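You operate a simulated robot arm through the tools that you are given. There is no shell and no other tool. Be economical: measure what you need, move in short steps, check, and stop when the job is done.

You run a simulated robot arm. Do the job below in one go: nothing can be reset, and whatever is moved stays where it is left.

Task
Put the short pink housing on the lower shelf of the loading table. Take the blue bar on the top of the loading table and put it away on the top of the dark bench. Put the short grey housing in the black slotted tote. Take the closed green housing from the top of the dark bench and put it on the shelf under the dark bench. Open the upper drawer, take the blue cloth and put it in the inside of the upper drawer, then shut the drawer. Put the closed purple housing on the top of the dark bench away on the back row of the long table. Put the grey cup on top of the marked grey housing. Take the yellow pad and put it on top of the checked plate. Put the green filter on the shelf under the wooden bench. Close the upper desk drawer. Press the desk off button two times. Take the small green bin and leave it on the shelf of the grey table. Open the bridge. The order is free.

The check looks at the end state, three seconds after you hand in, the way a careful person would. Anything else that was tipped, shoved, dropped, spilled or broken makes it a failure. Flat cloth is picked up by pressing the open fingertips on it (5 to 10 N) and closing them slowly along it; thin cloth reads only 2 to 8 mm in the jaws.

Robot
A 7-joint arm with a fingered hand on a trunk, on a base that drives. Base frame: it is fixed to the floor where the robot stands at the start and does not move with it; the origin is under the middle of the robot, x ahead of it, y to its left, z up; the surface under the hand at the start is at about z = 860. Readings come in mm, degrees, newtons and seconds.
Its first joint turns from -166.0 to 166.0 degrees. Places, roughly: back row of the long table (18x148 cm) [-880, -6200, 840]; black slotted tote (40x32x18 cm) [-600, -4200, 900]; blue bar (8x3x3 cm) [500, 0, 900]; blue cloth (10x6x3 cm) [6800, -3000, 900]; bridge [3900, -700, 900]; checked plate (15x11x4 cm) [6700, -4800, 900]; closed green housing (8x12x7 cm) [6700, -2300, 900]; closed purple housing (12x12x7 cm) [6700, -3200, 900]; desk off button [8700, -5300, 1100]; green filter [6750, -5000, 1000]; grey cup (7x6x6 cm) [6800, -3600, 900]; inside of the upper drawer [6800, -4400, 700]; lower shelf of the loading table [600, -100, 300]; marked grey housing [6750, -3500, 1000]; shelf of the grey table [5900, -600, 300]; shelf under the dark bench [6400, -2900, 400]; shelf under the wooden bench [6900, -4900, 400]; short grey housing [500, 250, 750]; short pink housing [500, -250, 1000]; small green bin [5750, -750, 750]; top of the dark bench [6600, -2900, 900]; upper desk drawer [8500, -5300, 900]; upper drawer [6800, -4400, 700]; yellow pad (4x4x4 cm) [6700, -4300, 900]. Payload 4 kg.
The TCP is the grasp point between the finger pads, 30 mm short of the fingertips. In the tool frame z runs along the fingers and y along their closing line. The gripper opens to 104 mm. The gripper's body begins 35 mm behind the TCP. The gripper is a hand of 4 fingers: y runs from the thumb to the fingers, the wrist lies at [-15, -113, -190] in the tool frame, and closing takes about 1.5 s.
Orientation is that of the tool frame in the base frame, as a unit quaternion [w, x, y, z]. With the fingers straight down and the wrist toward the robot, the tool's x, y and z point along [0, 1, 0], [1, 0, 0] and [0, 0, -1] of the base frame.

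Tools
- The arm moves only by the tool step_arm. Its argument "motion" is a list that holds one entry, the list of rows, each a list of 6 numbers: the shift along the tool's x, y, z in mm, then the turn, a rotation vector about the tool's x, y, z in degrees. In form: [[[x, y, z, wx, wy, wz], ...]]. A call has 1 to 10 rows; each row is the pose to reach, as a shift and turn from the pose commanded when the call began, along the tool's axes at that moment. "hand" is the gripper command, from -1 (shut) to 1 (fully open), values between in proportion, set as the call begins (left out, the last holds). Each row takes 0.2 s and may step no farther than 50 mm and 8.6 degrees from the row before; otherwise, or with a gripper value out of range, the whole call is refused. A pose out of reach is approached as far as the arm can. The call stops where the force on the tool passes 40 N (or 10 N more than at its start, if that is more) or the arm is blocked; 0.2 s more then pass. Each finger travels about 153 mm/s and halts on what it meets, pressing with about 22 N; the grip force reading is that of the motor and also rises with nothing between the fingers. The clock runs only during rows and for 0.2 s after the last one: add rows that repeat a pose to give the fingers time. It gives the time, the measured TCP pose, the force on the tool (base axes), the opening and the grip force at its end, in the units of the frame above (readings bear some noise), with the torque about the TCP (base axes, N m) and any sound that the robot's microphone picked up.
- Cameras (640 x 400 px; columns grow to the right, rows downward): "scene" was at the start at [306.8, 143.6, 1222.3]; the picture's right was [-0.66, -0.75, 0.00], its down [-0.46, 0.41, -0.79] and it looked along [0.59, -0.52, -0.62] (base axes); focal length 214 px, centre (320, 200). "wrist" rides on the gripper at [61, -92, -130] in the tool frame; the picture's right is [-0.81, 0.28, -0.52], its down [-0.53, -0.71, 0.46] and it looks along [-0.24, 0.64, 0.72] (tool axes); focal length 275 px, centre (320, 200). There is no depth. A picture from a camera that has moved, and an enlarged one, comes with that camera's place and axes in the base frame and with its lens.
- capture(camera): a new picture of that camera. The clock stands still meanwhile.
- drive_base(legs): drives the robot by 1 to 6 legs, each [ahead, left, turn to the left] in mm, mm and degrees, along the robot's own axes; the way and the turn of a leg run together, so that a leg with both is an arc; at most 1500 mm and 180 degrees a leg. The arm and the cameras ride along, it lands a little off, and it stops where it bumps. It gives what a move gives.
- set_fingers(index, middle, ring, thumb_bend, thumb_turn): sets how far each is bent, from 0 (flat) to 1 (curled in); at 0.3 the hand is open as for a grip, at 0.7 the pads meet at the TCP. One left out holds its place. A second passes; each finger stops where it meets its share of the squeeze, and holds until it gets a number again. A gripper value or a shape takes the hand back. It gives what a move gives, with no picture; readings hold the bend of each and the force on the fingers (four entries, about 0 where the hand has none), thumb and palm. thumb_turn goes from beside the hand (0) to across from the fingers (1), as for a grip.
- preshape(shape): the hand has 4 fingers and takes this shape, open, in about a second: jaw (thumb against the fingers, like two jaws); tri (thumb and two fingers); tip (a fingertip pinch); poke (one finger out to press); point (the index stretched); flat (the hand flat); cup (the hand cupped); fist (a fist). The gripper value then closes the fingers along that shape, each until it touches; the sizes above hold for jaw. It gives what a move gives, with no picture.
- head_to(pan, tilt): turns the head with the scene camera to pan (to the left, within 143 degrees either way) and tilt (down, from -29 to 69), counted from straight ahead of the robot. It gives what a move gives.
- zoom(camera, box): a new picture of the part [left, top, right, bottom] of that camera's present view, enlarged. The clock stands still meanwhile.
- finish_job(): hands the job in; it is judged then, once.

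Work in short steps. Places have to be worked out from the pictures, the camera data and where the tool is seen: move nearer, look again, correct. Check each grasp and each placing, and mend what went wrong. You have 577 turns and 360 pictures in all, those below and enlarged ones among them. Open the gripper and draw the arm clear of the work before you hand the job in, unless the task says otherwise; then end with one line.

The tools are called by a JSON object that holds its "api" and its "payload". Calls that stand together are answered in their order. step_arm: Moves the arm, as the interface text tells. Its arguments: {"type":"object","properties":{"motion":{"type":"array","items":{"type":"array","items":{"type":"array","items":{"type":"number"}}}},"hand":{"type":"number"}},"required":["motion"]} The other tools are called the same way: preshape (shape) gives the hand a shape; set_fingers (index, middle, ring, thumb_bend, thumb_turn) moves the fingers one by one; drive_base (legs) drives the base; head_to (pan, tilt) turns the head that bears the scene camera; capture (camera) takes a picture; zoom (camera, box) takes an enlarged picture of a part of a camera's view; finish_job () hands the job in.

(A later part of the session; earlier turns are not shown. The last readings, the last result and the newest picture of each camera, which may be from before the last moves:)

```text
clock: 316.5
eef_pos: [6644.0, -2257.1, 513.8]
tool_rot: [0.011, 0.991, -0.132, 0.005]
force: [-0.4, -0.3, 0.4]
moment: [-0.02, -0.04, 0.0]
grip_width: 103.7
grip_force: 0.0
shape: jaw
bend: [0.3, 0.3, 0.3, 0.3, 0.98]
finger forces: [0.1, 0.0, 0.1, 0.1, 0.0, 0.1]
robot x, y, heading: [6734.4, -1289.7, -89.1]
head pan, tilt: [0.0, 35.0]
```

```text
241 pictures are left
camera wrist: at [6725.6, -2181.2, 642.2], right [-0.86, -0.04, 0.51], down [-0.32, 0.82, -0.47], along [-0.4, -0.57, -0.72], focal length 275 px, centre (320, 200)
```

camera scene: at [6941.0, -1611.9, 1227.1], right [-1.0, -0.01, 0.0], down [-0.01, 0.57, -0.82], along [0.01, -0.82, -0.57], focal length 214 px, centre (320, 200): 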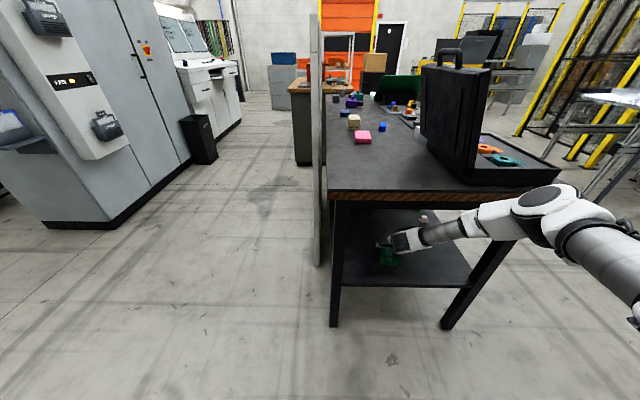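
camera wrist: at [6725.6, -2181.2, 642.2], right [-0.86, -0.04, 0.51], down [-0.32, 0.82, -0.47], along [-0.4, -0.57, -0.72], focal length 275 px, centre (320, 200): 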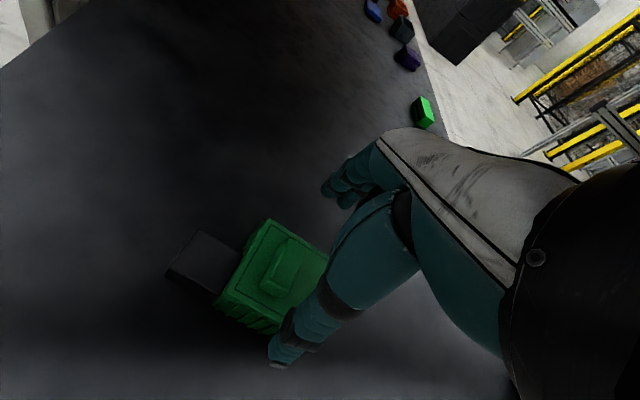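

The green housing is on the shelf. I retract, raise the arm, then look back-right at the grey table for the small green bin.

{"api": "step_arm", "payload": {"motion": [[[-10, -45, 0, 0, 0, 0], [-20, -90, 0, 0, 0, 0], [-25, -135, 0, 0, 0, 0], [-30, -180, 0, 0, 0, 0], [-30, -220, 0, 0, 0, 0], [-30, -240, -45, 0, 0, 0], [-30, -240, -90, 0, 0, 0], [-30, -240, -135, 0, 0, 0], [-30, -240, -180, 0, 0, 0]]]}}

{"api": "step_arm", "payload": {"motion": [[[0, 0, -48, 0, 0, 0], [0, 0, -96, 0, 0, 0], [0, 0, -144, 0, 0, 0], [0, 0, -192, 0, 0, 0], [0, 0, -240, 0, 0, 0], [0, 0, -288, 0, 0, 0], [0, 0, -336, 0, 0, 0], [0, 0, -384, 0, 0, 0], [0, 0, -432, 0, 0, 0], [0, 0, -480, 0, 0, 0]]]}}

{"api": "head_to", "payload": {"pan": -130, "tilt": 20}}

{"api": "capture", "payload": {"camera": "scene"}}

```text
clock: 318.5
eef_pos: [6676.9, -2014.9, 690.0]
tool_rot: [0.01, 0.991, -0.133, 0.004]
force: [-1.1, 0.7, 0.6]
moment: [-0.02, -0.02, 0.03]
grip_width: 104.0
grip_force: 0.0
shape: jaw
bend: [0.3, 0.3, 0.3, 0.3, 0.98]
finger forces: [0.0, 0.1, 0.0, 0.0, 0.0, 0.1]
robot x, y, heading: [6732.9, -1290.7, -88.9]
head pan, tilt: [0.0, 35.0]
```

```text
clock: 320.7
eef_pos: [6671.2, -2004.2, 1169.2]
tool_rot: [0.01, 0.991, -0.133, 0.004]
force: [-0.2, 0.8, 0.5]
moment: [0.01, 0.01, 0.01]
grip_width: 103.8
grip_force: 0.2
shape: jaw
bend: [0.3, 0.3, 0.3, 0.3, 0.98]
finger forces: [0.0, 0.0, 0.0, 0.1, 0.1, 0.0]
robot x, y, heading: [6734.8, -1285.6, -89.1]
head pan, tilt: [0.0, 35.0]
```

```text
clock: 322.8
eef_pos: [6671.4, -2005.0, 1167.8]
tool_rot: [0.01, 0.991, -0.133, 0.004]
force: [-0.1, 0.0, 0.8]
moment: [0.01, -0.01, -0.01]
grip_width: 103.9
grip_force: 0.2
shape: jaw
bend: [0.3, 0.3, 0.3, 0.3, 0.98]
finger forces: [0.0, 0.1, 0.1, 0.0, 0.1, 0.1]
robot x, y, heading: [6733.0, -1286.7, -89.1]
head pan, tilt: [-130.0, 20.0]
```

```text
240 pictures are left
camera scene: at [6867.4, -1465.0, 1251.0], right [0.63, 0.78, 0.0], down [0.27, -0.22, -0.94], along [-0.73, 0.59, -0.34], focal length 214 px, centre (320, 200)
```

scene: 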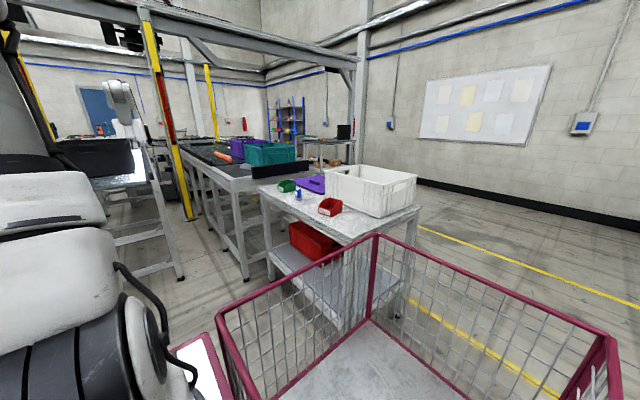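

The small green bin is at about (5774,−839) on the grey table, near its back edge. I'll approach from the −y side: ahead 250, turn to face +y, then strafe left.

{"api": "step_arm", "payload": {"motion": [[[0, 0, -45, 0, 0, 0], [0, 0, -90, 0, 0, 0], [0, 0, -130, 0, 0, 0]]]}}

{"api": "drive_base", "payload": {"legs": [[250, 0, 0], [0, 0, 179], [-100, 0, 0], [0, 950, 0]]}}

{"api": "head_to", "payload": {"pan": -5, "tilt": 30}}

{"api": "capture", "payload": {"camera": "scene"}}

{"api": "capture", "payload": {"camera": "wrist"}}

```text
clock: 323.6
eef_pos: [6671.4, -2002.2, 1297.2]
tool_rot: [0.01, 0.991, -0.133, 0.004]
force: [0.1, -0.5, -0.2]
moment: [-0.02, -0.03, 0.03]
grip_width: 103.8
grip_force: 0.0
shape: jaw
bend: [0.3, 0.3, 0.3, 0.3, 0.98]
finger forces: [0.0, 0.0, 0.0, 0.0, 0.1, 0.1]
robot x, y, heading: [6733.3, -1286.7, -89.1]
head pan, tilt: [-130.0, 20.0]
```

```text
clock: 338.0
eef_pos: [5867.9, -929.9, 1297.9]
tool_rot: [-0.004, 0.135, 0.991, 0.01]
force: [-1.1, -0.5, -0.1]
moment: [0.0, 0.01, -0.01]
grip_width: 103.9
grip_force: 0.0
shape: jaw
bend: [0.3, 0.3, 0.3, 0.3, 0.98]
finger forces: [0.0, 0.0, 0.1, 0.1, 0.1, 0.0]
robot x, y, heading: [5803.7, -1645.6, 90.5]
head pan, tilt: [-130.0, 20.0]
```

```text
clock: 340.0
eef_pos: [5866.9, -928.6, 1297.2]
tool_rot: [-0.004, 0.135, 0.991, 0.011]
force: [-0.5, 0.4, 0.0]
moment: [0.01, 0.01, 0.01]
grip_width: 103.6
grip_force: 0.1
shape: jaw
bend: [0.3, 0.3, 0.3, 0.3, 0.98]
finger forces: [0.1, 0.1, 0.0, 0.0, 0.0, 0.1]
robot x, y, heading: [5801.6, -1644.4, 90.8]
head pan, tilt: [-5.0, 30.0]
```

```text
239 pictures are left
camera scene: at [5608.1, -1315.2, 1234.9], right [1.0, -0.08, 0.0], down [-0.04, -0.5, -0.87], along [0.07, 0.86, -0.5], focal length 214 px, centre (320, 200)
```

scene: 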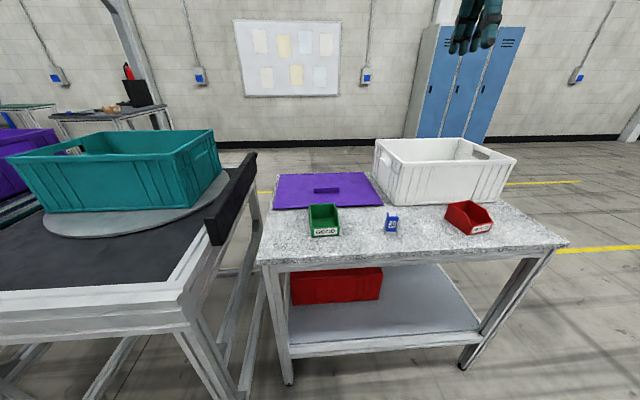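

```text
238 pictures are left
camera wrist: at [5784.2, -1004.4, 1425.9], right [0.86, 0.04, 0.51], down [0.32, -0.82, -0.47], along [0.4, 0.57, -0.71], focal length 275 px, centre (320, 200)
```

wrist: 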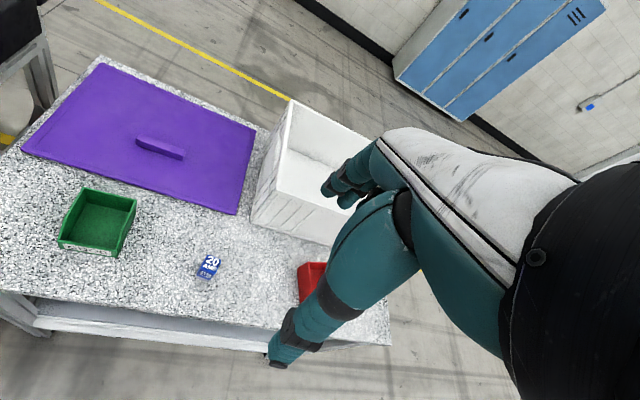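

I enlarge the green bin in both views.

{"api": "zoom", "payload": {"camera": "wrist", "box": [30, 160, 170, 280]}}

{"api": "zoom", "payload": {"camera": "scene", "box": [260, 190, 420, 290]}}

```text
3.33 times, centred on (100, 220) of wrist
camera zoom: at [5784.2, -1004.4, 1425.9], right [0.86, 0.04, 0.51], down [0.32, -0.82, -0.47], along [0.4, 0.57, -0.71], focal length 918 px, centre (1053, 133)
```

zoom: 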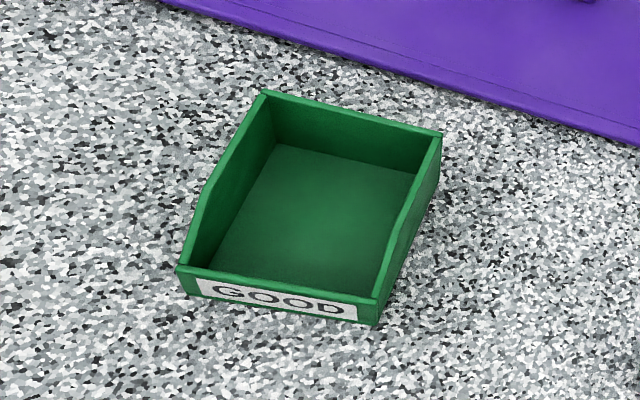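

```text
4.00 times, centred on (340, 240) of scene
camera zoom: at [5608.1, -1315.2, 1234.9], right [1.0, -0.08, 0.0], down [-0.04, -0.5, -0.87], along [0.07, 0.86, -0.5], focal length 858 px, centre (240, 40)
```

zoom: 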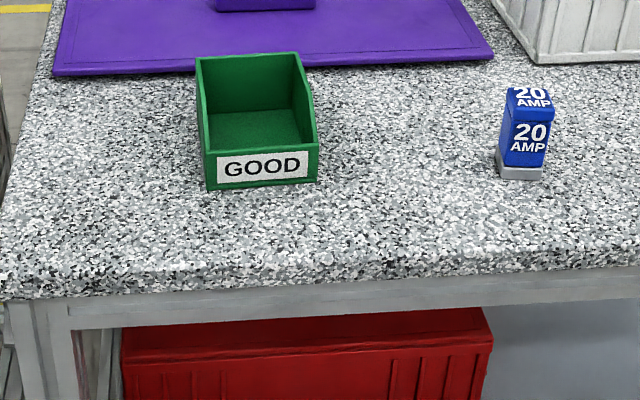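

Triangulated: table z≈845, bin x 5620–5700, y −840…−735, back wall 43 mm high. I'll pinch its back wall (thumb inside). I move above it, turning the hand square, jaws at ~50 mm.

{"api": "step_arm", "payload": {"motion": [[[40, 20, 0, 0, 0, -5], [80, 40, 0, 0, 0, -10], [120, 60, 0, 0, 0, -15], [160, 80, 0, 0, 0, -20], [200, 100, 5, 0, 0, -21.5], [235, 120, 25, 0, 0, -21.5], [255, 134, 65, 0, 0, -21.5], [255, 134, 110, 0, 0, -21.5], [255, 134, 155, 0, 0, -21.5], [255, 134, 200, 0, 0, -21.5]]], "hand": 0.05}}

{"api": "capture", "payload": {"camera": "wrist"}}

{"api": "zoom", "payload": {"camera": "scene", "box": [240, 120, 440, 260]}}

```text
clock: 342.2
eef_pos: [5658.0, -728.2, 1101.6]
tool_rot: [-0.003, -0.053, 0.999, 0.011]
force: [1.0, 0.5, 0.5]
moment: [0.04, -0.01, 0.02]
grip_width: 54.9
grip_force: 0.0
shape: jaw
bend: [0.74, 0.43, 0.4, 0.68, 1.0]
finger forces: [0.1, 0.1, 0.1, 0.0, 0.0, 0.1]
robot x, y, heading: [5801.1, -1646.0, 90.8]
head pan, tilt: [-5.0, 30.0]
```

```text
235 pictures are left
camera wrist: at [5607.0, -828.1, 1229.9], right [0.78, 0.35, 0.52], down [0.6, -0.64, -0.47], along [0.17, 0.68, -0.71], focal length 275 px, centre (320, 200)
```

wrist: 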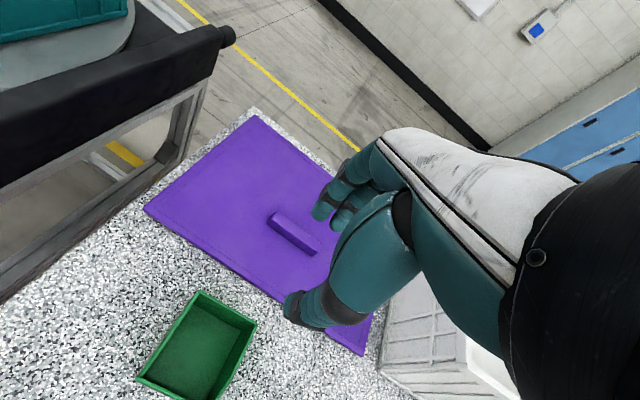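

```text
2.86 times, centred on (340, 190) of scene
camera zoom: at [5608.0, -1315.4, 1235.0], right [1.0, -0.08, 0.0], down [-0.04, -0.5, -0.87], along [0.07, 0.86, -0.5], focal length 613 px, centre (263, 229)
```

zoom: 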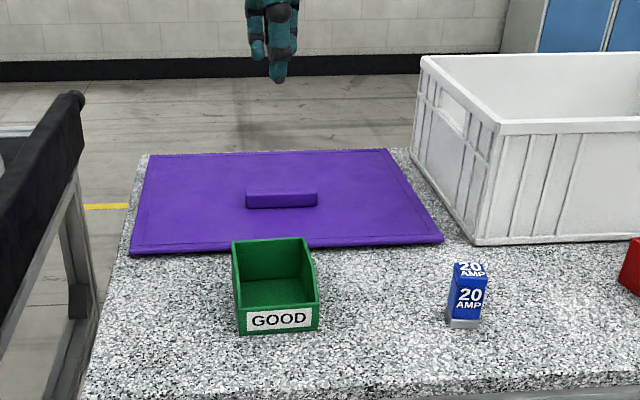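

The back wall is at y≈−727, centred with the TCP. I square the hand by 4° and lower to z≈895 in steps.

{"api": "step_arm", "payload": {"motion": [[[0, 0, 45, 0, 0, 4], [0, 0, 90, 0, 0, 4], [0, 0, 135, 0, 0, 4], [0, 0, 170, 0, 0, 4], [0, 0, 170, 0, 0, 4]]]}}

{"api": "capture", "payload": {"camera": "wrist"}}

{"api": "zoom", "payload": {"camera": "scene", "box": [280, 150, 400, 250]}}

```text
clock: 343.4
eef_pos: [5655.1, -725.1, 933.3]
tool_rot: [-0.004, -0.017, 1.0, 0.012]
force: [-0.4, -0.4, -1.2]
moment: [-0.03, 0.01, -0.01]
grip_width: 54.9
grip_force: 0.1
shape: jaw
bend: [0.74, 0.43, 0.4, 0.68, 1.0]
finger forces: [0.0, 0.0, 0.0, 0.0, 0.1, 0.1]
robot x, y, heading: [5799.5, -1642.5, 90.8]
head pan, tilt: [-5.0, 30.0]
```

```text
233 pictures are left
camera wrist: at [5598.0, -821.2, 1061.5], right [0.8, 0.29, 0.52], down [0.56, -0.68, -0.47], along [0.22, 0.67, -0.71], focal length 275 px, centre (320, 200)
```

wrist: 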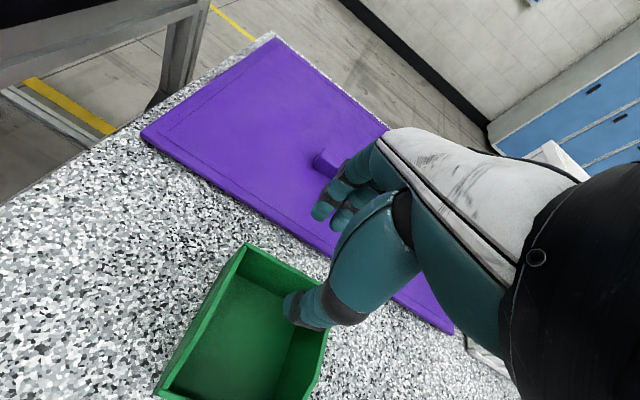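

```text
4.00 times, centred on (340, 200) of scene
camera zoom: at [5607.9, -1315.2, 1234.9], right [1.0, -0.08, 0.0], down [-0.04, -0.5, -0.87], along [0.07, 0.86, -0.5], focal length 858 px, centre (240, 200)
```

zoom: 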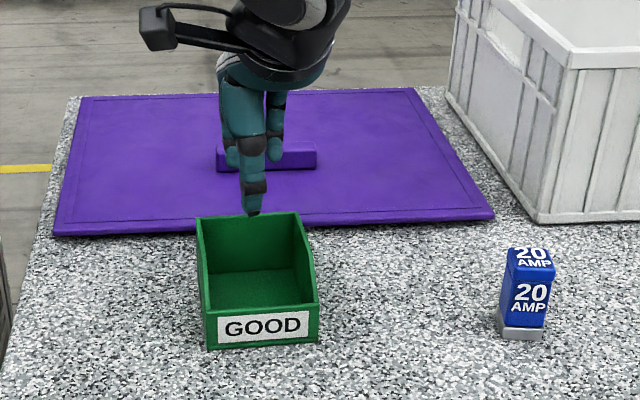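

{"api": "step_arm", "payload": {"motion": [[[4, -2, 20, 0, 0, 0], [4, -2, 34, 0, 0, 0], [4, -2, 43, 0, 0, 0], [4, -2, 43, 0, 0, 0]]]}}

{"api": "zoom", "payload": {"camera": "wrist", "box": [160, 160, 400, 400]}}

```text
clock: 344.4
eef_pos: [5651.1, -726.3, 890.2]
tool_rot: [-0.002, -0.019, 1.0, 0.01]
force: [-0.6, 0.9, -0.5]
moment: [0.01, 0.0, -0.02]
grip_width: 55.0
grip_force: 0.1
shape: jaw
bend: [0.74, 0.43, 0.4, 0.68, 1.0]
finger forces: [0.0, 0.1, 0.2, 0.1, 0.0, 0.1]
robot x, y, heading: [5800.8, -1642.5, 90.8]
head pan, tilt: [-5.0, 30.0]
```

```text
1.67 times, centred on (280, 280) of wrist
camera zoom: at [5593.7, -821.7, 1017.9], right [0.8, 0.29, 0.52], down [0.56, -0.68, -0.47], along [0.22, 0.67, -0.71], focal length 459 px, centre (387, 67)
```

zoom: 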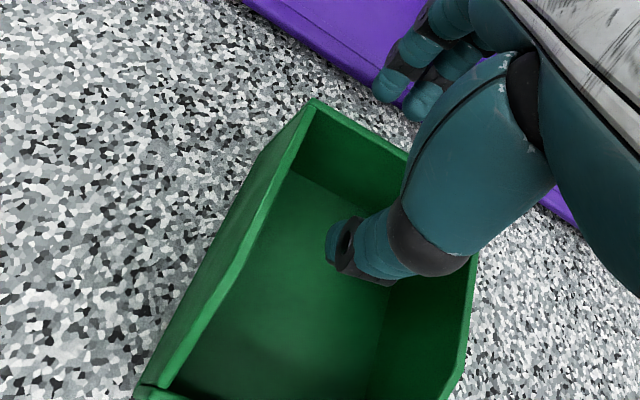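

Thumb inside, fingers behind the back wall. I close and lift a little.

{"api": "step_arm", "payload": {"motion": [[[0, 0, 0, 0, 0, 0], [0, 0, 0, 0, 0, 0], [0, 0, 0, 0, 0, 0], [0, 0, 0, 0, 0, 0], [0, 0, 0, 0, 0, 0], [0, 0, 0, 0, 0, 0], [0, 0, 0, 0, 0, 0]]], "hand": -1}}

{"api": "step_arm", "payload": {"motion": [[[0, 0, -15, 0, 0, 0], [0, 0, -30, 0, 0, 0], [0, 0, -50, 0, 0, 0]]]}}

{"api": "capture", "payload": {"camera": "wrist"}}

{"api": "zoom", "payload": {"camera": "scene", "box": [280, 150, 400, 250]}}

```text
clock: 346.0
eef_pos: [5651.8, -725.2, 889.6]
tool_rot: [-0.002, -0.017, 1.0, 0.011]
force: [-0.1, 0.3, -0.5]
moment: [0.03, 0.02, -0.01]
grip_width: 0.1
grip_force: 21.9
shape: jaw
bend: [0.7, 0.7, 0.7, 0.68, 1.0]
finger forces: [12.8, 5.3, 2.2, 0.0, 20.3, 0.0]
robot x, y, heading: [5802.3, -1638.7, 90.6]
head pan, tilt: [-5.0, 30.0]
```

```text
clock: 346.8
eef_pos: [5652.1, -727.2, 939.8]
tool_rot: [-0.002, -0.018, 1.0, 0.01]
force: [-0.1, 0.5, -1.2]
moment: [0.03, -0.02, 0.01]
grip_width: 0.0
grip_force: 22.0
shape: jaw
bend: [0.7, 0.7, 0.7, 0.67, 1.0]
finger forces: [13.6, 5.0, 1.9, 0.0, 20.7, 0.0]
robot x, y, heading: [5801.7, -1641.1, 91.0]
head pan, tilt: [-5.0, 30.0]
```

```text
230 pictures are left
camera wrist: at [5593.7, -823.0, 1067.5], right [0.8, 0.29, 0.52], down [0.56, -0.68, -0.47], along [0.22, 0.67, -0.71], focal length 275 px, centre (320, 200)
```

wrist: 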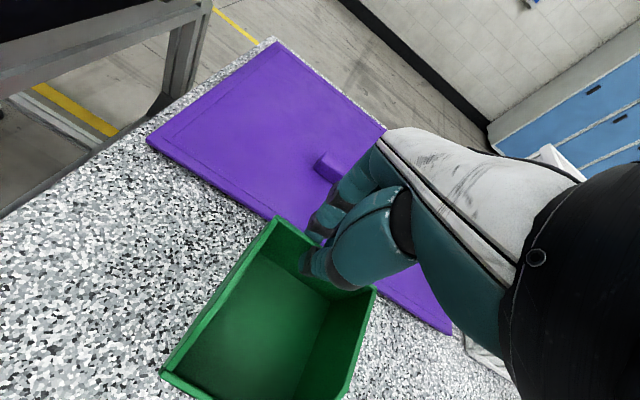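

```text
4.00 times, centred on (340, 200) of scene
camera zoom: at [5607.8, -1315.0, 1234.9], right [1.0, -0.08, 0.0], down [-0.04, -0.5, -0.87], along [0.07, 0.86, -0.5], focal length 858 px, centre (240, 200)
```

zoom: 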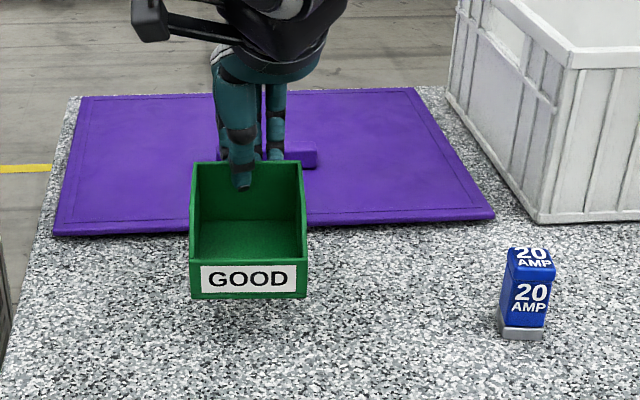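

Held level by the back wall. I lift 60 mm more, back off 300 mm, and shift right to x≈5930 before lowering in front of the shelf.

{"api": "step_arm", "payload": {"motion": [[[0, 0, -35, 0, 0, 0], [0, 0, -70, 0, 0, 0]]]}}

{"api": "drive_base", "payload": {"legs": [[-310, 0, 0]]}}

{"api": "step_arm", "payload": {"motion": [[[-45, 0, 0, 0, 0, 0], [-90, 0, 0, 0, 0, 0], [-135, 0, 0, 0, 0, 0], [-180, 0, 0, 0, 0, 0], [-225, 0, 0, 0, 0, 0], [-270, 0, 0, 0, 0, 0], [-270, 0, 45, 0, 0, 0], [-270, 0, 90, 0, 0, 0], [-270, 0, 135, 0, 0, 0], [-270, 0, 180, 0, 0, 0]]]}}

{"api": "capture", "payload": {"camera": "scene"}}

```text
clock: 347.4
eef_pos: [5651.2, -728.0, 1007.6]
tool_rot: [-0.002, -0.019, 1.0, 0.01]
force: [-0.2, 0.7, -0.9]
moment: [0.01, 0.01, -0.04]
grip_width: 0.0
grip_force: 22.4
shape: jaw
bend: [0.7, 0.7, 0.7, 0.67, 1.0]
finger forces: [13.8, 5.0, 1.9, 0.0, 20.7, 0.1]
robot x, y, heading: [5802.2, -1643.6, 90.7]
head pan, tilt: [-5.0, 30.0]
```

```text
clock: 349.5
eef_pos: [5649.1, -1038.9, 1008.2]
tool_rot: [-0.003, -0.023, 1.0, 0.011]
force: [0.7, -0.5, -1.3]
moment: [0.0, 0.02, 0.01]
grip_width: 0.1
grip_force: 21.7
shape: jaw
bend: [0.7, 0.7, 0.7, 0.67, 1.0]
finger forces: [13.7, 4.9, 1.9, 0.0, 20.8, 0.0]
robot x, y, heading: [5805.8, -1948.7, 91.2]
head pan, tilt: [-5.0, 30.0]
```

```text
clock: 351.7
eef_pos: [5919.0, -1026.5, 827.1]
tool_rot: [-0.003, -0.022, 1.0, 0.012]
force: [0.3, -0.9, -1.1]
moment: [0.01, 0.04, -0.02]
grip_width: 0.0
grip_force: 22.1
shape: jaw
bend: [0.7, 0.7, 0.7, 0.67, 1.0]
finger forces: [13.7, 4.7, 1.9, 0.0, 20.6, 0.0]
robot x, y, heading: [5805.5, -1952.0, 90.8]
head pan, tilt: [-5.0, 30.0]
```

```text
228 pictures are left
camera scene: at [5610.2, -1626.3, 1235.0], right [1.0, -0.07, 0.0], down [-0.03, -0.5, -0.87], along [0.06, 0.86, -0.5], focal length 214 px, centre (320, 200)
```

scene: 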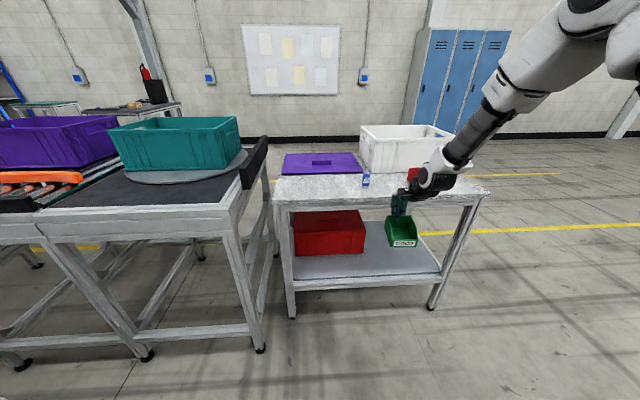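

The shelf is at z≈385, with the red box to the left. I lower to z≈500, still outside the table.

{"api": "step_arm", "payload": {"motion": [[[0, 0, 48, 0, 0, 0], [0, 0, 96, 0, 0, 0], [0, 0, 144, 0, 0, 0], [0, 0, 192, 0, 0, 0], [0, 0, 240, 0, 0, 0], [0, 0, 288, 0, 0, 0], [0, 0, 325, 0, 0, 0]]]}}

{"api": "capture", "payload": {"camera": "scene"}}

```text
clock: 353.3
eef_pos: [5914.5, -1016.9, 503.0]
tool_rot: [-0.004, -0.022, 1.0, 0.012]
force: [1.1, 0.3, -1.7]
moment: [0.02, 0.01, 0.0]
grip_width: 0.1
grip_force: 22.1
shape: jaw
bend: [0.7, 0.7, 0.7, 0.67, 1.0]
finger forces: [13.6, 4.7, 1.9, 0.1, 20.2, 0.1]
robot x, y, heading: [5807.6, -1957.2, 91.2]
head pan, tilt: [-5.0, 30.0]
```

```text
227 pictures are left
camera scene: at [5610.1, -1626.1, 1234.9], right [1.0, -0.07, 0.0], down [-0.03, -0.5, -0.87], along [0.06, 0.86, -0.5], focal length 214 px, centre (320, 200)
```

scene: 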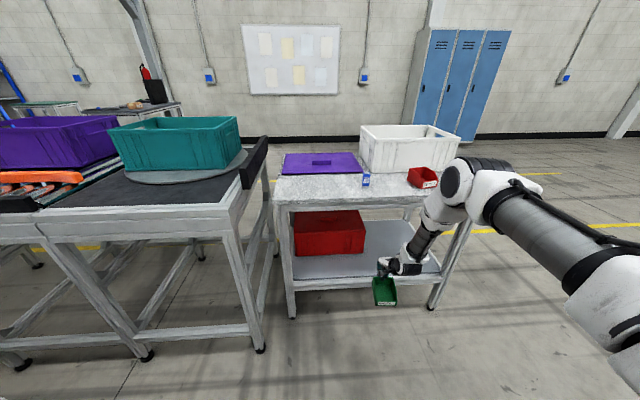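

The elbow stands close, so I can't go deep with this grasp: I'll set the bin just on the shelf (front edge near the rim), then push it further in with the fingertips. I extend 40 mm and drive in 125 mm.

{"api": "step_arm", "payload": {"motion": [[[0, 20, 0, 0, 0, 0], [0, 40, 0, 0, 0, 0], [0, 40, 0, 0, 0, 0]]]}}

{"api": "drive_base", "payload": {"legs": [[125, 0, 0]]}}

{"api": "capture", "payload": {"camera": "scene"}}

{"api": "capture", "payload": {"camera": "wrist"}}

```text
clock: 354.1
eef_pos: [5913.9, -976.4, 504.9]
tool_rot: [-0.003, -0.022, 1.0, 0.011]
force: [-0.1, -0.1, -1.9]
moment: [0.05, 0.02, -0.03]
grip_width: 0.1
grip_force: 21.8
shape: jaw
bend: [0.7, 0.7, 0.7, 0.67, 1.0]
finger forces: [13.5, 4.7, 1.9, 0.0, 20.2, 0.0]
robot x, y, heading: [5809.7, -1952.9, 91.2]
head pan, tilt: [-5.0, 30.0]
```

```text
clock: 355.4
eef_pos: [5910.8, -851.1, 503.5]
tool_rot: [-0.003, -0.021, 1.0, 0.011]
force: [-0.1, -0.2, -0.4]
moment: [0.03, -0.01, 0.0]
grip_width: 0.0
grip_force: 22.2
shape: jaw
bend: [0.7, 0.7, 0.7, 0.67, 1.0]
finger forces: [13.5, 4.7, 1.8, 0.0, 20.2, 0.0]
robot x, y, heading: [5803.3, -1825.5, 91.0]
head pan, tilt: [-5.0, 30.0]
```

```text
226 pictures are left
camera scene: at [5608.1, -1498.8, 1234.9], right [1.0, -0.07, 0.0], down [-0.03, -0.5, -0.87], along [0.06, 0.86, -0.5], focal length 214 px, centre (320, 200)
```

scene: 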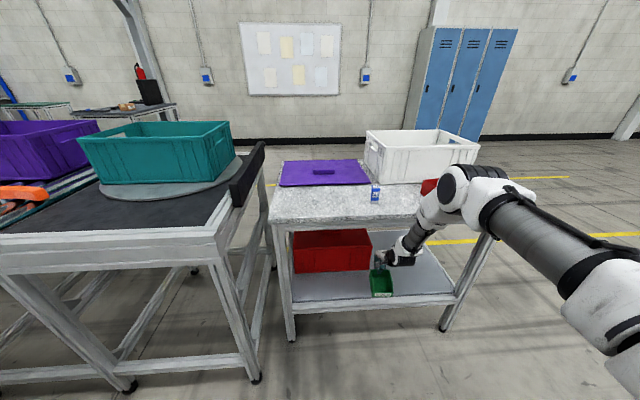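

```text
225 pictures are left
camera wrist: at [5855.2, -946.6, 632.1], right [0.8, 0.3, 0.52], down [0.56, -0.68, -0.47], along [0.21, 0.67, -0.71], focal length 275 px, centre (320, 200)
```

wrist: 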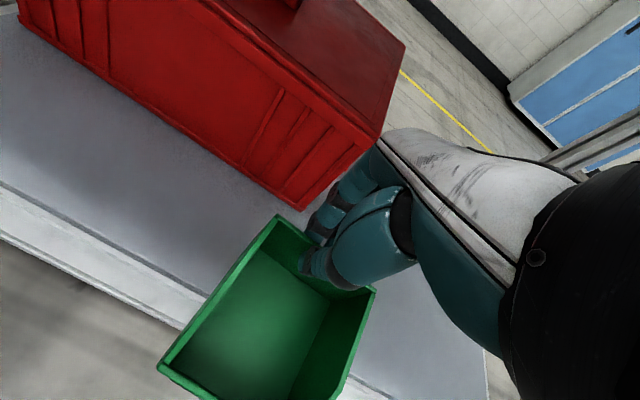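

The shelf's rim is actually at y≈−904, so the bin would overhang too far. I'll go back, set the bin on the table again and take it by its front wall instead. First back out.

{"api": "drive_base", "payload": {"legs": [[-140, 0, 0]]}}

{"api": "step_arm", "payload": {"motion": [[[0, -40, 0, 0, 0, 0], [0, -40, -45, 0, 0, 0], [0, -40, -90, 0, 0, 0], [0, -40, -135, 0, 0, 0], [0, -40, -180, 0, 0, 0], [0, -40, -225, 0, 0, 0], [0, -40, -270, 0, 0, 0], [0, -40, -315, 0, 0, 0], [0, -40, -360, 0, 0, 0], [0, -40, -405, 0, 0, 0]]]}}

{"api": "step_arm", "payload": {"motion": [[[0, 0, -45, 0, 0, 0], [0, 0, -90, 0, 0, 0], [45, 0, -100, 0, 0, 0], [90, 0, -100, 0, 0, 0], [135, 0, -100, 0, 0, 0], [180, 0, -100, 0, 0, 0], [225, 0, -100, 0, 0, 0], [255, 0, -100, 0, 0, 0]]]}}

```text
clock: 356.7
eef_pos: [5914.6, -990.2, 505.2]
tool_rot: [-0.003, -0.022, 1.0, 0.01]
force: [0.1, 0.2, -1.5]
moment: [0.08, -0.01, 0.02]
grip_width: 0.0
grip_force: 22.3
shape: jaw
bend: [0.7, 0.7, 0.7, 0.67, 1.0]
finger forces: [13.5, 4.6, 1.9, 0.0, 20.3, 0.0]
robot x, y, heading: [5804.7, -1963.4, 91.0]
head pan, tilt: [-5.0, 30.0]
```

```text
clock: 358.9
eef_pos: [5918.5, -1036.1, 907.1]
tool_rot: [-0.003, -0.021, 1.0, 0.01]
force: [0.0, 1.0, -1.7]
moment: [0.03, 0.03, 0.0]
grip_width: 0.0
grip_force: 22.7
shape: jaw
bend: [0.7, 0.7, 0.7, 0.67, 1.0]
finger forces: [13.6, 4.6, 1.8, 0.1, 20.0, 0.0]
robot x, y, heading: [5809.3, -1965.4, 90.8]
head pan, tilt: [-5.0, 30.0]
```

```text
clock: 360.7
eef_pos: [5663.1, -1048.8, 1008.8]
tool_rot: [-0.002, -0.02, 1.0, 0.01]
force: [0.3, 0.0, -0.7]
moment: [0.01, -0.01, 0.0]
grip_width: 0.0
grip_force: 22.0
shape: jaw
bend: [0.7, 0.7, 0.7, 0.67, 1.0]
finger forces: [13.5, 4.6, 2.0, 0.0, 20.0, 0.0]
robot x, y, heading: [5809.5, -1965.3, 91.1]
head pan, tilt: [-5.0, 30.0]
```

Now ahead 312 to its old place, and lower to the table.

{"api": "drive_base", "payload": {"legs": [[312, 0, 0]]}}

{"api": "step_arm", "payload": {"motion": [[[0, 0, 40, 0, 0, 0], [0, 0, 80, 0, 0, 0], [0, 0, 100, 0, 0, 0], [0, 0, 107, 0, 0, 0], [0, 0, 112, 0, 0, 0], [0, 0, 117, 0, 0, 0], [0, 0, 121, 0, 0, 0]]]}}

{"api": "capture", "payload": {"camera": "wrist"}}

```text
clock: 362.8
eef_pos: [5666.5, -732.8, 1009.4]
tool_rot: [-0.002, -0.017, 1.0, 0.011]
force: [0.1, 0.1, -1.7]
moment: [0.07, 0.02, 0.0]
grip_width: 0.0
grip_force: 22.3
shape: jaw
bend: [0.7, 0.7, 0.7, 0.67, 1.0]
finger forces: [13.5, 4.5, 2.0, 0.1, 20.1, 0.0]
robot x, y, heading: [5799.7, -1648.9, 90.7]
head pan, tilt: [-5.0, 30.0]
```

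```text
clock: 364.4
eef_pos: [5665.8, -729.4, 889.0]
tool_rot: [-0.003, -0.016, 1.0, 0.012]
force: [2.2, -2.1, 6.7]
moment: [-0.06, 0.0, 0.02]
grip_width: 0.0
grip_force: 21.4
shape: jaw
bend: [0.7, 0.7, 0.7, 0.68, 1.0]
finger forces: [14.1, 4.6, 2.1, 0.0, 22.3, 0.0]
robot x, y, heading: [5806.8, -1648.7, 90.5]
head pan, tilt: [-5.0, 30.0]
```

```text
224 pictures are left
camera wrist: at [5607.9, -826.4, 1017.2], right [0.8, 0.29, 0.52], down [0.55, -0.68, -0.47], along [0.22, 0.67, -0.71], focal length 275 px, centre (320, 200)
```

wrist: 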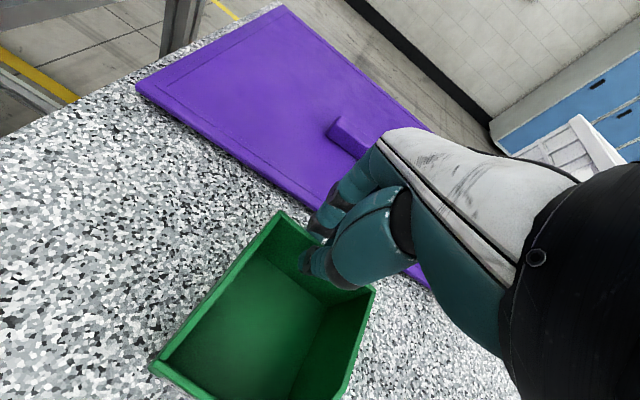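

Down at 889. I open, rise 80 mm and move back 95 mm over the front wall, then look.

{"api": "step_arm", "payload": {"motion": [[[0, 0, 0, 0, 0, 0], [0, 0, 0, 0, 0, 0], [0, 0, 0, 0, 0, 0], [0, 0, -25, 0, 0, 0], [0, 0, -60, 0, 0, 0], [0, -30, -90, 0, 0, 0], [0, -65, -100, 0, 0, 0], [0, -95, -100, 0, 0, 0]]], "hand": 0.05}}

{"api": "capture", "payload": {"camera": "wrist"}}

{"api": "zoom", "payload": {"camera": "scene", "box": [280, 150, 400, 250]}}

```text
clock: 366.2
eef_pos: [5670.4, -828.6, 984.9]
tool_rot: [-0.003, -0.016, 1.0, 0.011]
force: [0.5, -0.3, 0.6]
moment: [-0.04, 0.05, 0.02]
grip_width: 54.5
grip_force: 0.1
shape: jaw
bend: [0.74, 0.44, 0.4, 0.68, 1.0]
finger forces: [0.0, 0.1, 0.0, 0.1, 0.1, 0.1]
robot x, y, heading: [5799.1, -1649.8, 90.6]
head pan, tilt: [-5.0, 30.0]
```

```text
223 pictures are left
camera wrist: at [5612.5, -923.3, 1112.9], right [0.8, 0.29, 0.52], down [0.55, -0.69, -0.47], along [0.22, 0.67, -0.71], focal length 275 px, centre (320, 200)
```

wrist: 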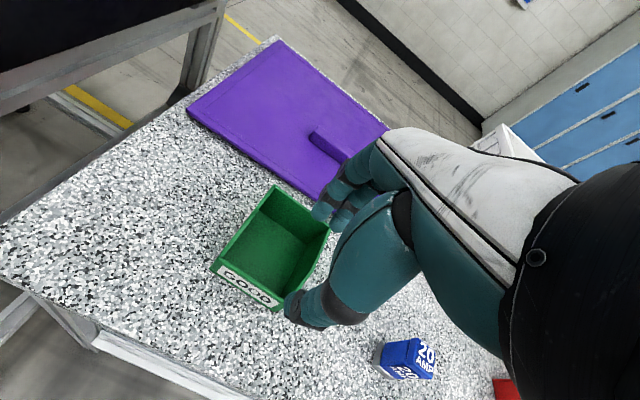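

```text
4.00 times, centred on (340, 200) of scene
camera zoom: at [5609.2, -1320.3, 1234.9], right [1.0, -0.08, 0.0], down [-0.04, -0.5, -0.87], along [0.07, 0.86, -0.5], focal length 858 px, centre (240, 200)
```

zoom: 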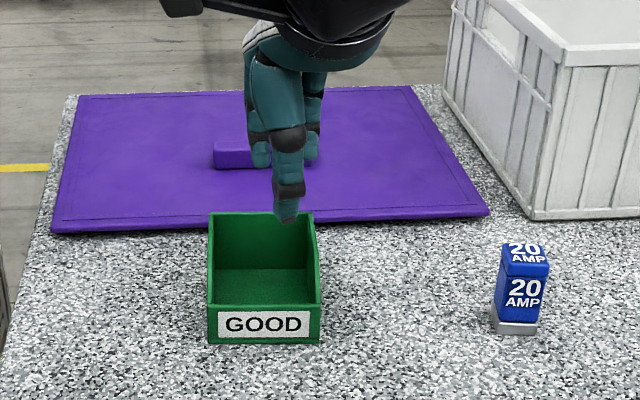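

Front wall at y≈−829, x 5625–5694, top z≈868. I lower to TCP z≈879 (tips just off the table) and pinch it.

{"api": "step_arm", "payload": {"motion": [[[10, 0, 40, 0, 0, 0], [10, 0, 75, 0, 0, 0], [10, 0, 95, 0, 0, 0], [10, 0, 106, 0, 0, 0]]]}}

{"api": "zoom", "payload": {"camera": "wrist", "box": [160, 160, 400, 400]}}

```text
clock: 367.2
eef_pos: [5660.6, -825.2, 880.4]
tool_rot: [-0.003, -0.018, 1.0, 0.01]
force: [1.3, 0.7, 0.2]
moment: [-0.02, 0.02, -0.01]
grip_width: 54.2
grip_force: 0.1
shape: jaw
bend: [0.74, 0.44, 0.4, 0.68, 1.0]
finger forces: [0.0, 0.1, 0.0, 0.1, 0.0, 0.1]
robot x, y, heading: [5804.2, -1654.3, 90.6]
head pan, tilt: [-5.0, 30.0]
```

```text
1.67 times, centred on (280, 280) of wrist
camera zoom: at [5601.8, -920.9, 1008.1], right [0.8, 0.29, 0.52], down [0.55, -0.68, -0.47], along [0.22, 0.67, -0.71], focal length 459 px, centre (387, 67)
```

zoom: 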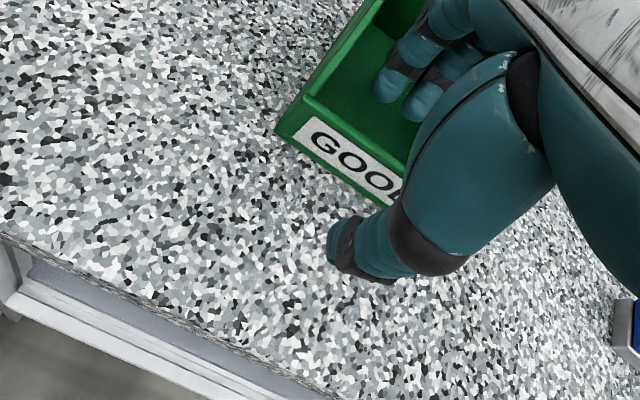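

{"api": "step_arm", "payload": {"motion": [[[0, 0, 2, 0, 0, 0], [0, 0, 2, 0, 0, 0], [0, 0, 2, 0, 0, 0], [0, 0, 2, 0, 0, 0], [0, 0, 2, 0, 0, 0], [0, 0, 2, 0, 0, 0], [0, 0, 2, 0, 0, 0]]], "hand": -1}}

{"api": "step_arm", "payload": {"motion": [[[0, 0, -10, 0, 0, 0], [0, 0, -25, 0, 0, 0], [0, 0, -40, 0, 0, 0]]]}}

{"api": "capture", "payload": {"camera": "wrist"}}

{"api": "zoom", "payload": {"camera": "scene", "box": [280, 150, 400, 250]}}

```text
clock: 368.8
eef_pos: [5660.0, -825.5, 878.1]
tool_rot: [-0.002, -0.017, 1.0, 0.011]
force: [0.1, 1.3, 0.5]
moment: [-0.01, 0.01, 0.04]
grip_width: 0.0
grip_force: 22.6
shape: jaw
bend: [0.72, 0.7, 0.7, 0.68, 1.0]
finger forces: [10.6, 6.4, 2.1, 0.0, 18.9, 0.1]
robot x, y, heading: [5802.4, -1647.4, 90.7]
head pan, tilt: [-5.0, 30.0]
```

```text
clock: 369.6
eef_pos: [5660.4, -826.2, 918.5]
tool_rot: [-0.002, -0.017, 1.0, 0.01]
force: [-0.4, -0.5, -0.5]
moment: [0.02, 0.02, -0.01]
grip_width: 0.0
grip_force: 21.4
shape: jaw
bend: [0.72, 0.7, 0.7, 0.69, 1.0]
finger forces: [10.5, 5.5, 0.9, 0.0, 16.0, 0.0]
robot x, y, heading: [5802.5, -1649.9, 90.5]
head pan, tilt: [-5.0, 30.0]
```

```text
220 pictures are left
camera wrist: at [5602.4, -921.7, 1046.2], right [0.8, 0.29, 0.52], down [0.55, -0.69, -0.47], along [0.22, 0.67, -0.71], focal length 275 px, centre (320, 200)
```

wrist: 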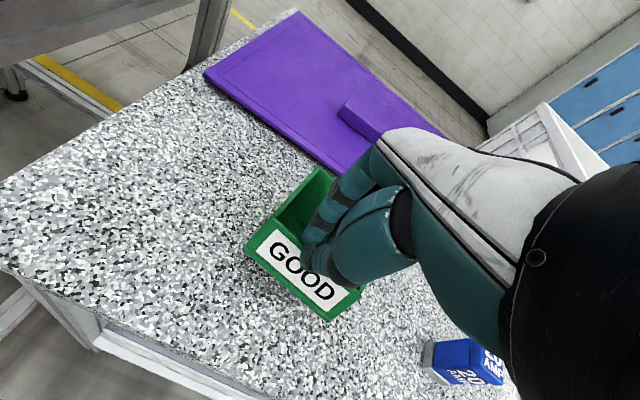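

```text
4.00 times, centred on (340, 200) of scene
camera zoom: at [5609.1, -1320.6, 1234.9], right [1.0, -0.08, 0.0], down [-0.04, -0.5, -0.87], along [0.07, 0.86, -0.5], focal length 858 px, centre (240, 200)
```

zoom: 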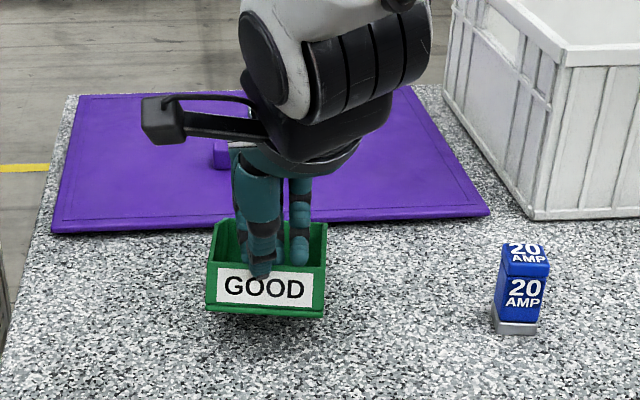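

It is held but sags at the rear somewhat. I lift 40 mm more to see if it holds.

{"api": "step_arm", "payload": {"motion": [[[0, 0, -15, 0, 0, 0], [0, 0, -30, 0, 0, 0], [0, 0, -45, 0, 0, 0], [0, 0, -45, 0, 0, 0], [0, 0, -45, 0, 0, 0]]]}}

{"api": "capture", "payload": {"camera": "wrist"}}

{"api": "zoom", "payload": {"camera": "scene", "box": [280, 150, 400, 250]}}

```text
clock: 370.8
eef_pos: [5660.6, -828.2, 963.6]
tool_rot: [-0.002, -0.017, 1.0, 0.011]
force: [0.3, -1.1, -0.6]
moment: [0.03, -0.01, 0.01]
grip_width: 0.0
grip_force: 21.8
shape: jaw
bend: [0.72, 0.7, 0.7, 0.71, 1.0]
finger forces: [0.1, 0.0, 0.0, 0.1, 0.0, 0.1]
robot x, y, heading: [5800.8, -1649.4, 90.8]
head pan, tilt: [-5.0, 30.0]
```

```text
218 pictures are left
camera wrist: at [5602.6, -923.9, 1091.0], right [0.8, 0.29, 0.52], down [0.55, -0.68, -0.47], along [0.22, 0.67, -0.71], focal length 275 px, centre (320, 200)
```

wrist: 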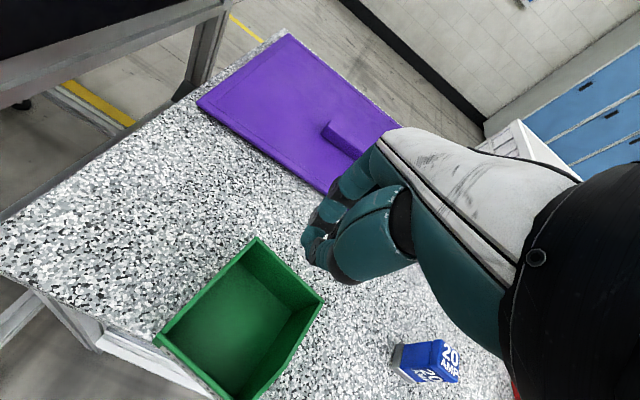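

```text
4.00 times, centred on (340, 200) of scene
camera zoom: at [5609.1, -1320.6, 1234.9], right [1.0, -0.08, 0.0], down [-0.04, -0.5, -0.87], along [0.07, 0.86, -0.5], focal length 858 px, centre (240, 200)
```

zoom: 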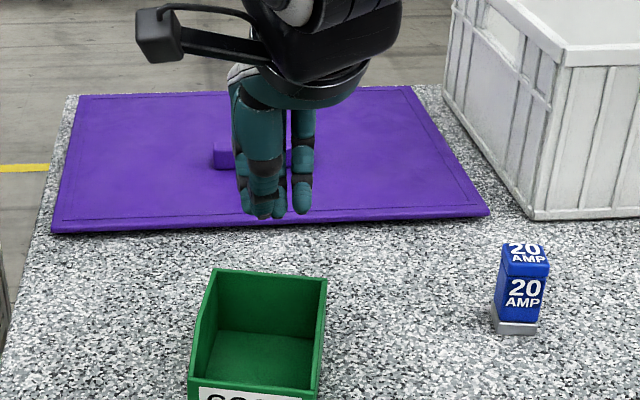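

The bin slipped off (it fell a few cm and landed upright, near the edge). New plan: take it by the back wall again (that held well), turn it 90° on the table, then grip it across its 78 mm width. I open and align over the back wall at (5666,−816), yaw 12°.

{"api": "step_arm", "payload": {"motion": [[[0, 0, -30, 0, 0, 0], [-3, 6, -30, 0, 0, 7], [-6, 12, -30, 0, 0, 14], [-6, 12, -30, 0, 0, 14], [-6, 12, -30, 0, 0, 14], [-6, 12, -30, 0, 0, 14]]], "hand": 0.05}}

{"api": "capture", "payload": {"camera": "wrist"}}

```text
clock: 372.2
eef_pos: [5666.5, -816.4, 993.4]
tool_rot: [-0.004, 0.105, 0.994, 0.01]
force: [-0.4, 0.1, 0.3]
moment: [0.03, 0.0, -0.01]
grip_width: 54.0
grip_force: 0.2
shape: jaw
bend: [0.74, 0.44, 0.4, 0.68, 1.0]
finger forces: [0.1, 0.0, 0.0, 0.1, 0.0, 0.0]
robot x, y, heading: [5803.8, -1650.3, 90.6]
head pan, tilt: [-5.0, 30.0]
```

```text
216 pictures are left
camera wrist: at [5587.6, -895.6, 1122.2], right [0.85, 0.09, 0.51], down [0.37, -0.8, -0.47], along [0.37, 0.59, -0.71], focal length 275 px, centre (320, 200)
```

wrist: 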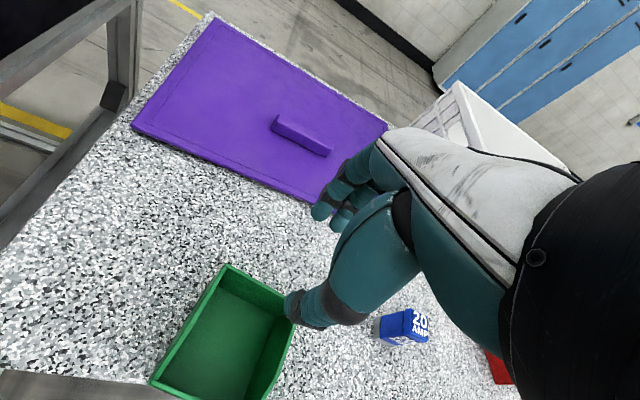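

Aligned. I lower and close on the back wall, then lift.

{"api": "step_arm", "payload": {"motion": [[[4, 0, 40, 0, 0, 0], [4, 0, 75, 0, 0, 0], [4, 0, 93, 0, 0, 0], [4, 0, 103, 0, 0, 0], [4, 0, 103, 0, 0, 0]]]}}

{"api": "step_arm", "payload": {"motion": [[[0, 0, 0, 0, 0, 0], [0, 0, 0, 0, 0, 0], [0, 0, 0, 0, 0, 0], [0, 0, 0, 0, 0, 0], [0, 0, 0, 0, 0, 0], [0, 0, 0, 0, 0, 0], [0, 0, 0, 0, 0, 0]]], "hand": -1}}

{"api": "step_arm", "payload": {"motion": [[[0, 0, -15, 0, 0, 0], [0, 0, -30, 0, 0, 0], [0, 0, -50, 0, 0, 0]]]}}

{"api": "capture", "payload": {"camera": "wrist"}}

```text
clock: 373.4
eef_pos: [5662.2, -813.4, 891.8]
tool_rot: [-0.003, 0.104, 0.994, 0.01]
force: [-0.5, 0.1, -0.1]
moment: [0.03, 0.01, -0.03]
grip_width: 54.0
grip_force: 0.1
shape: jaw
bend: [0.74, 0.44, 0.4, 0.68, 1.0]
finger forces: [0.0, 0.0, 0.0, 0.1, 0.0, 0.1]
robot x, y, heading: [5803.8, -1653.2, 90.7]
head pan, tilt: [-5.0, 30.0]
```

```text
clock: 375.0
eef_pos: [5662.0, -813.3, 891.6]
tool_rot: [-0.003, 0.105, 0.994, 0.01]
force: [0.2, -0.6, 0.1]
moment: [0.04, 0.02, 0.01]
grip_width: 0.0
grip_force: 22.2
shape: jaw
bend: [0.7, 0.7, 0.7, 0.7, 1.0]
finger forces: [12.2, 5.2, 2.1, 0.1, 19.5, 0.1]
robot x, y, heading: [5804.0, -1647.7, 90.6]
head pan, tilt: [-5.0, 30.0]
```

```text
clock: 375.8
eef_pos: [5660.7, -814.8, 940.5]
tool_rot: [-0.004, 0.104, 0.995, 0.009]
force: [0.9, 0.0, -0.7]
moment: [0.02, 0.0, -0.01]
grip_width: 0.0
grip_force: 21.7
shape: jaw
bend: [0.7, 0.7, 0.7, 0.7, 1.0]
finger forces: [13.2, 5.0, 1.9, 0.0, 20.0, 0.1]
robot x, y, heading: [5804.1, -1652.1, 90.4]
head pan, tilt: [-5.0, 30.0]
```

```text
215 pictures are left
camera wrist: at [5583.0, -893.4, 1068.6], right [0.85, 0.09, 0.51], down [0.37, -0.8, -0.47], along [0.37, 0.59, -0.71], focal length 275 px, centre (320, 200)
```

wrist: 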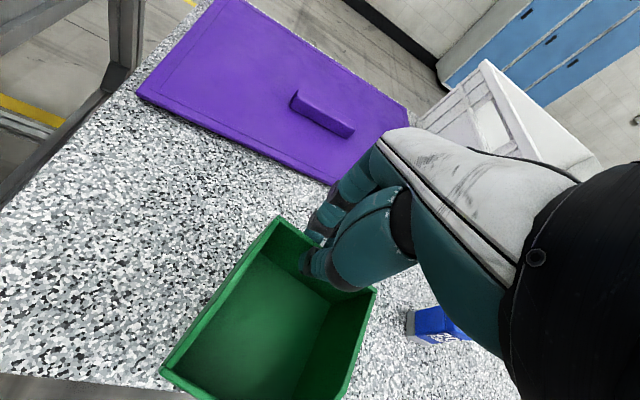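

Firm again. I lift and turn the hand 78° clockwise in steps, moving to (5730,−765).

{"api": "step_arm", "payload": {"motion": [[[-10, 12, -25, 0, 0, 5], [-20, 24, -50, 0, 0, 13], [-30, 36, -65, 0, 0, 21], [-40, 48, -65, 0, 0, 29], [-57, 63, -65, 0, 0, 37], [-57, 63, -65, 0, 0, 45], [-57, 63, -65, 0, 0, 53], [-57, 63, -65, 0, 0, 61], [-57, 63, -65, 0, 0, 69], [-57, 63, -65, 0, 0, 77]]]}}

{"api": "capture", "payload": {"camera": "wrist"}}

{"api": "capture", "payload": {"camera": "scene"}}

```text
clock: 378.0
eef_pos: [5730.6, -765.6, 1007.2]
tool_rot: [-0.01, 0.702, 0.712, 0.006]
force: [0.2, -0.5, -0.2]
moment: [-0.02, -0.03, -0.03]
grip_width: 0.0
grip_force: 22.0
shape: jaw
bend: [0.7, 0.7, 0.7, 0.7, 1.0]
finger forces: [13.3, 4.7, 2.0, 0.0, 20.2, 0.0]
robot x, y, heading: [5802.0, -1648.1, 90.7]
head pan, tilt: [-5.0, 30.0]
```

```text
214 pictures are left
camera wrist: at [5638.2, -707.7, 1137.8], right [0.29, -0.82, 0.5], down [-0.71, -0.53, -0.46], along [0.64, -0.22, -0.73], focal length 275 px, centre (320, 200)
```

wrist: 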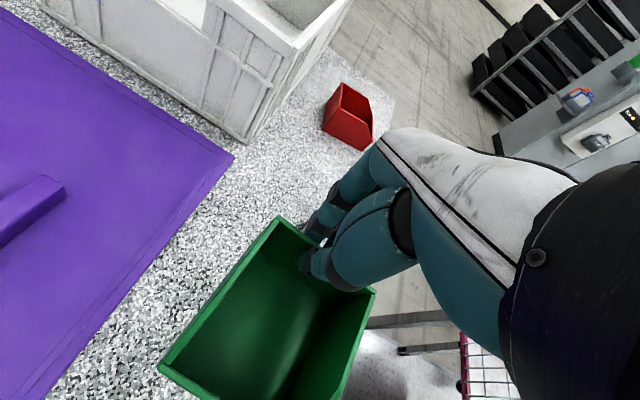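

```text
213 pictures are left
camera scene: at [5609.1, -1320.6, 1234.9], right [1.0, -0.08, 0.0], down [-0.04, -0.5, -0.87], along [0.07, 0.86, -0.5], focal length 214 px, centre (320, 200)
```

scene: 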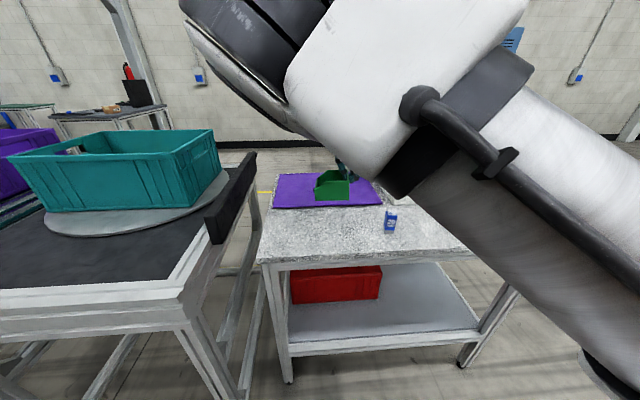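

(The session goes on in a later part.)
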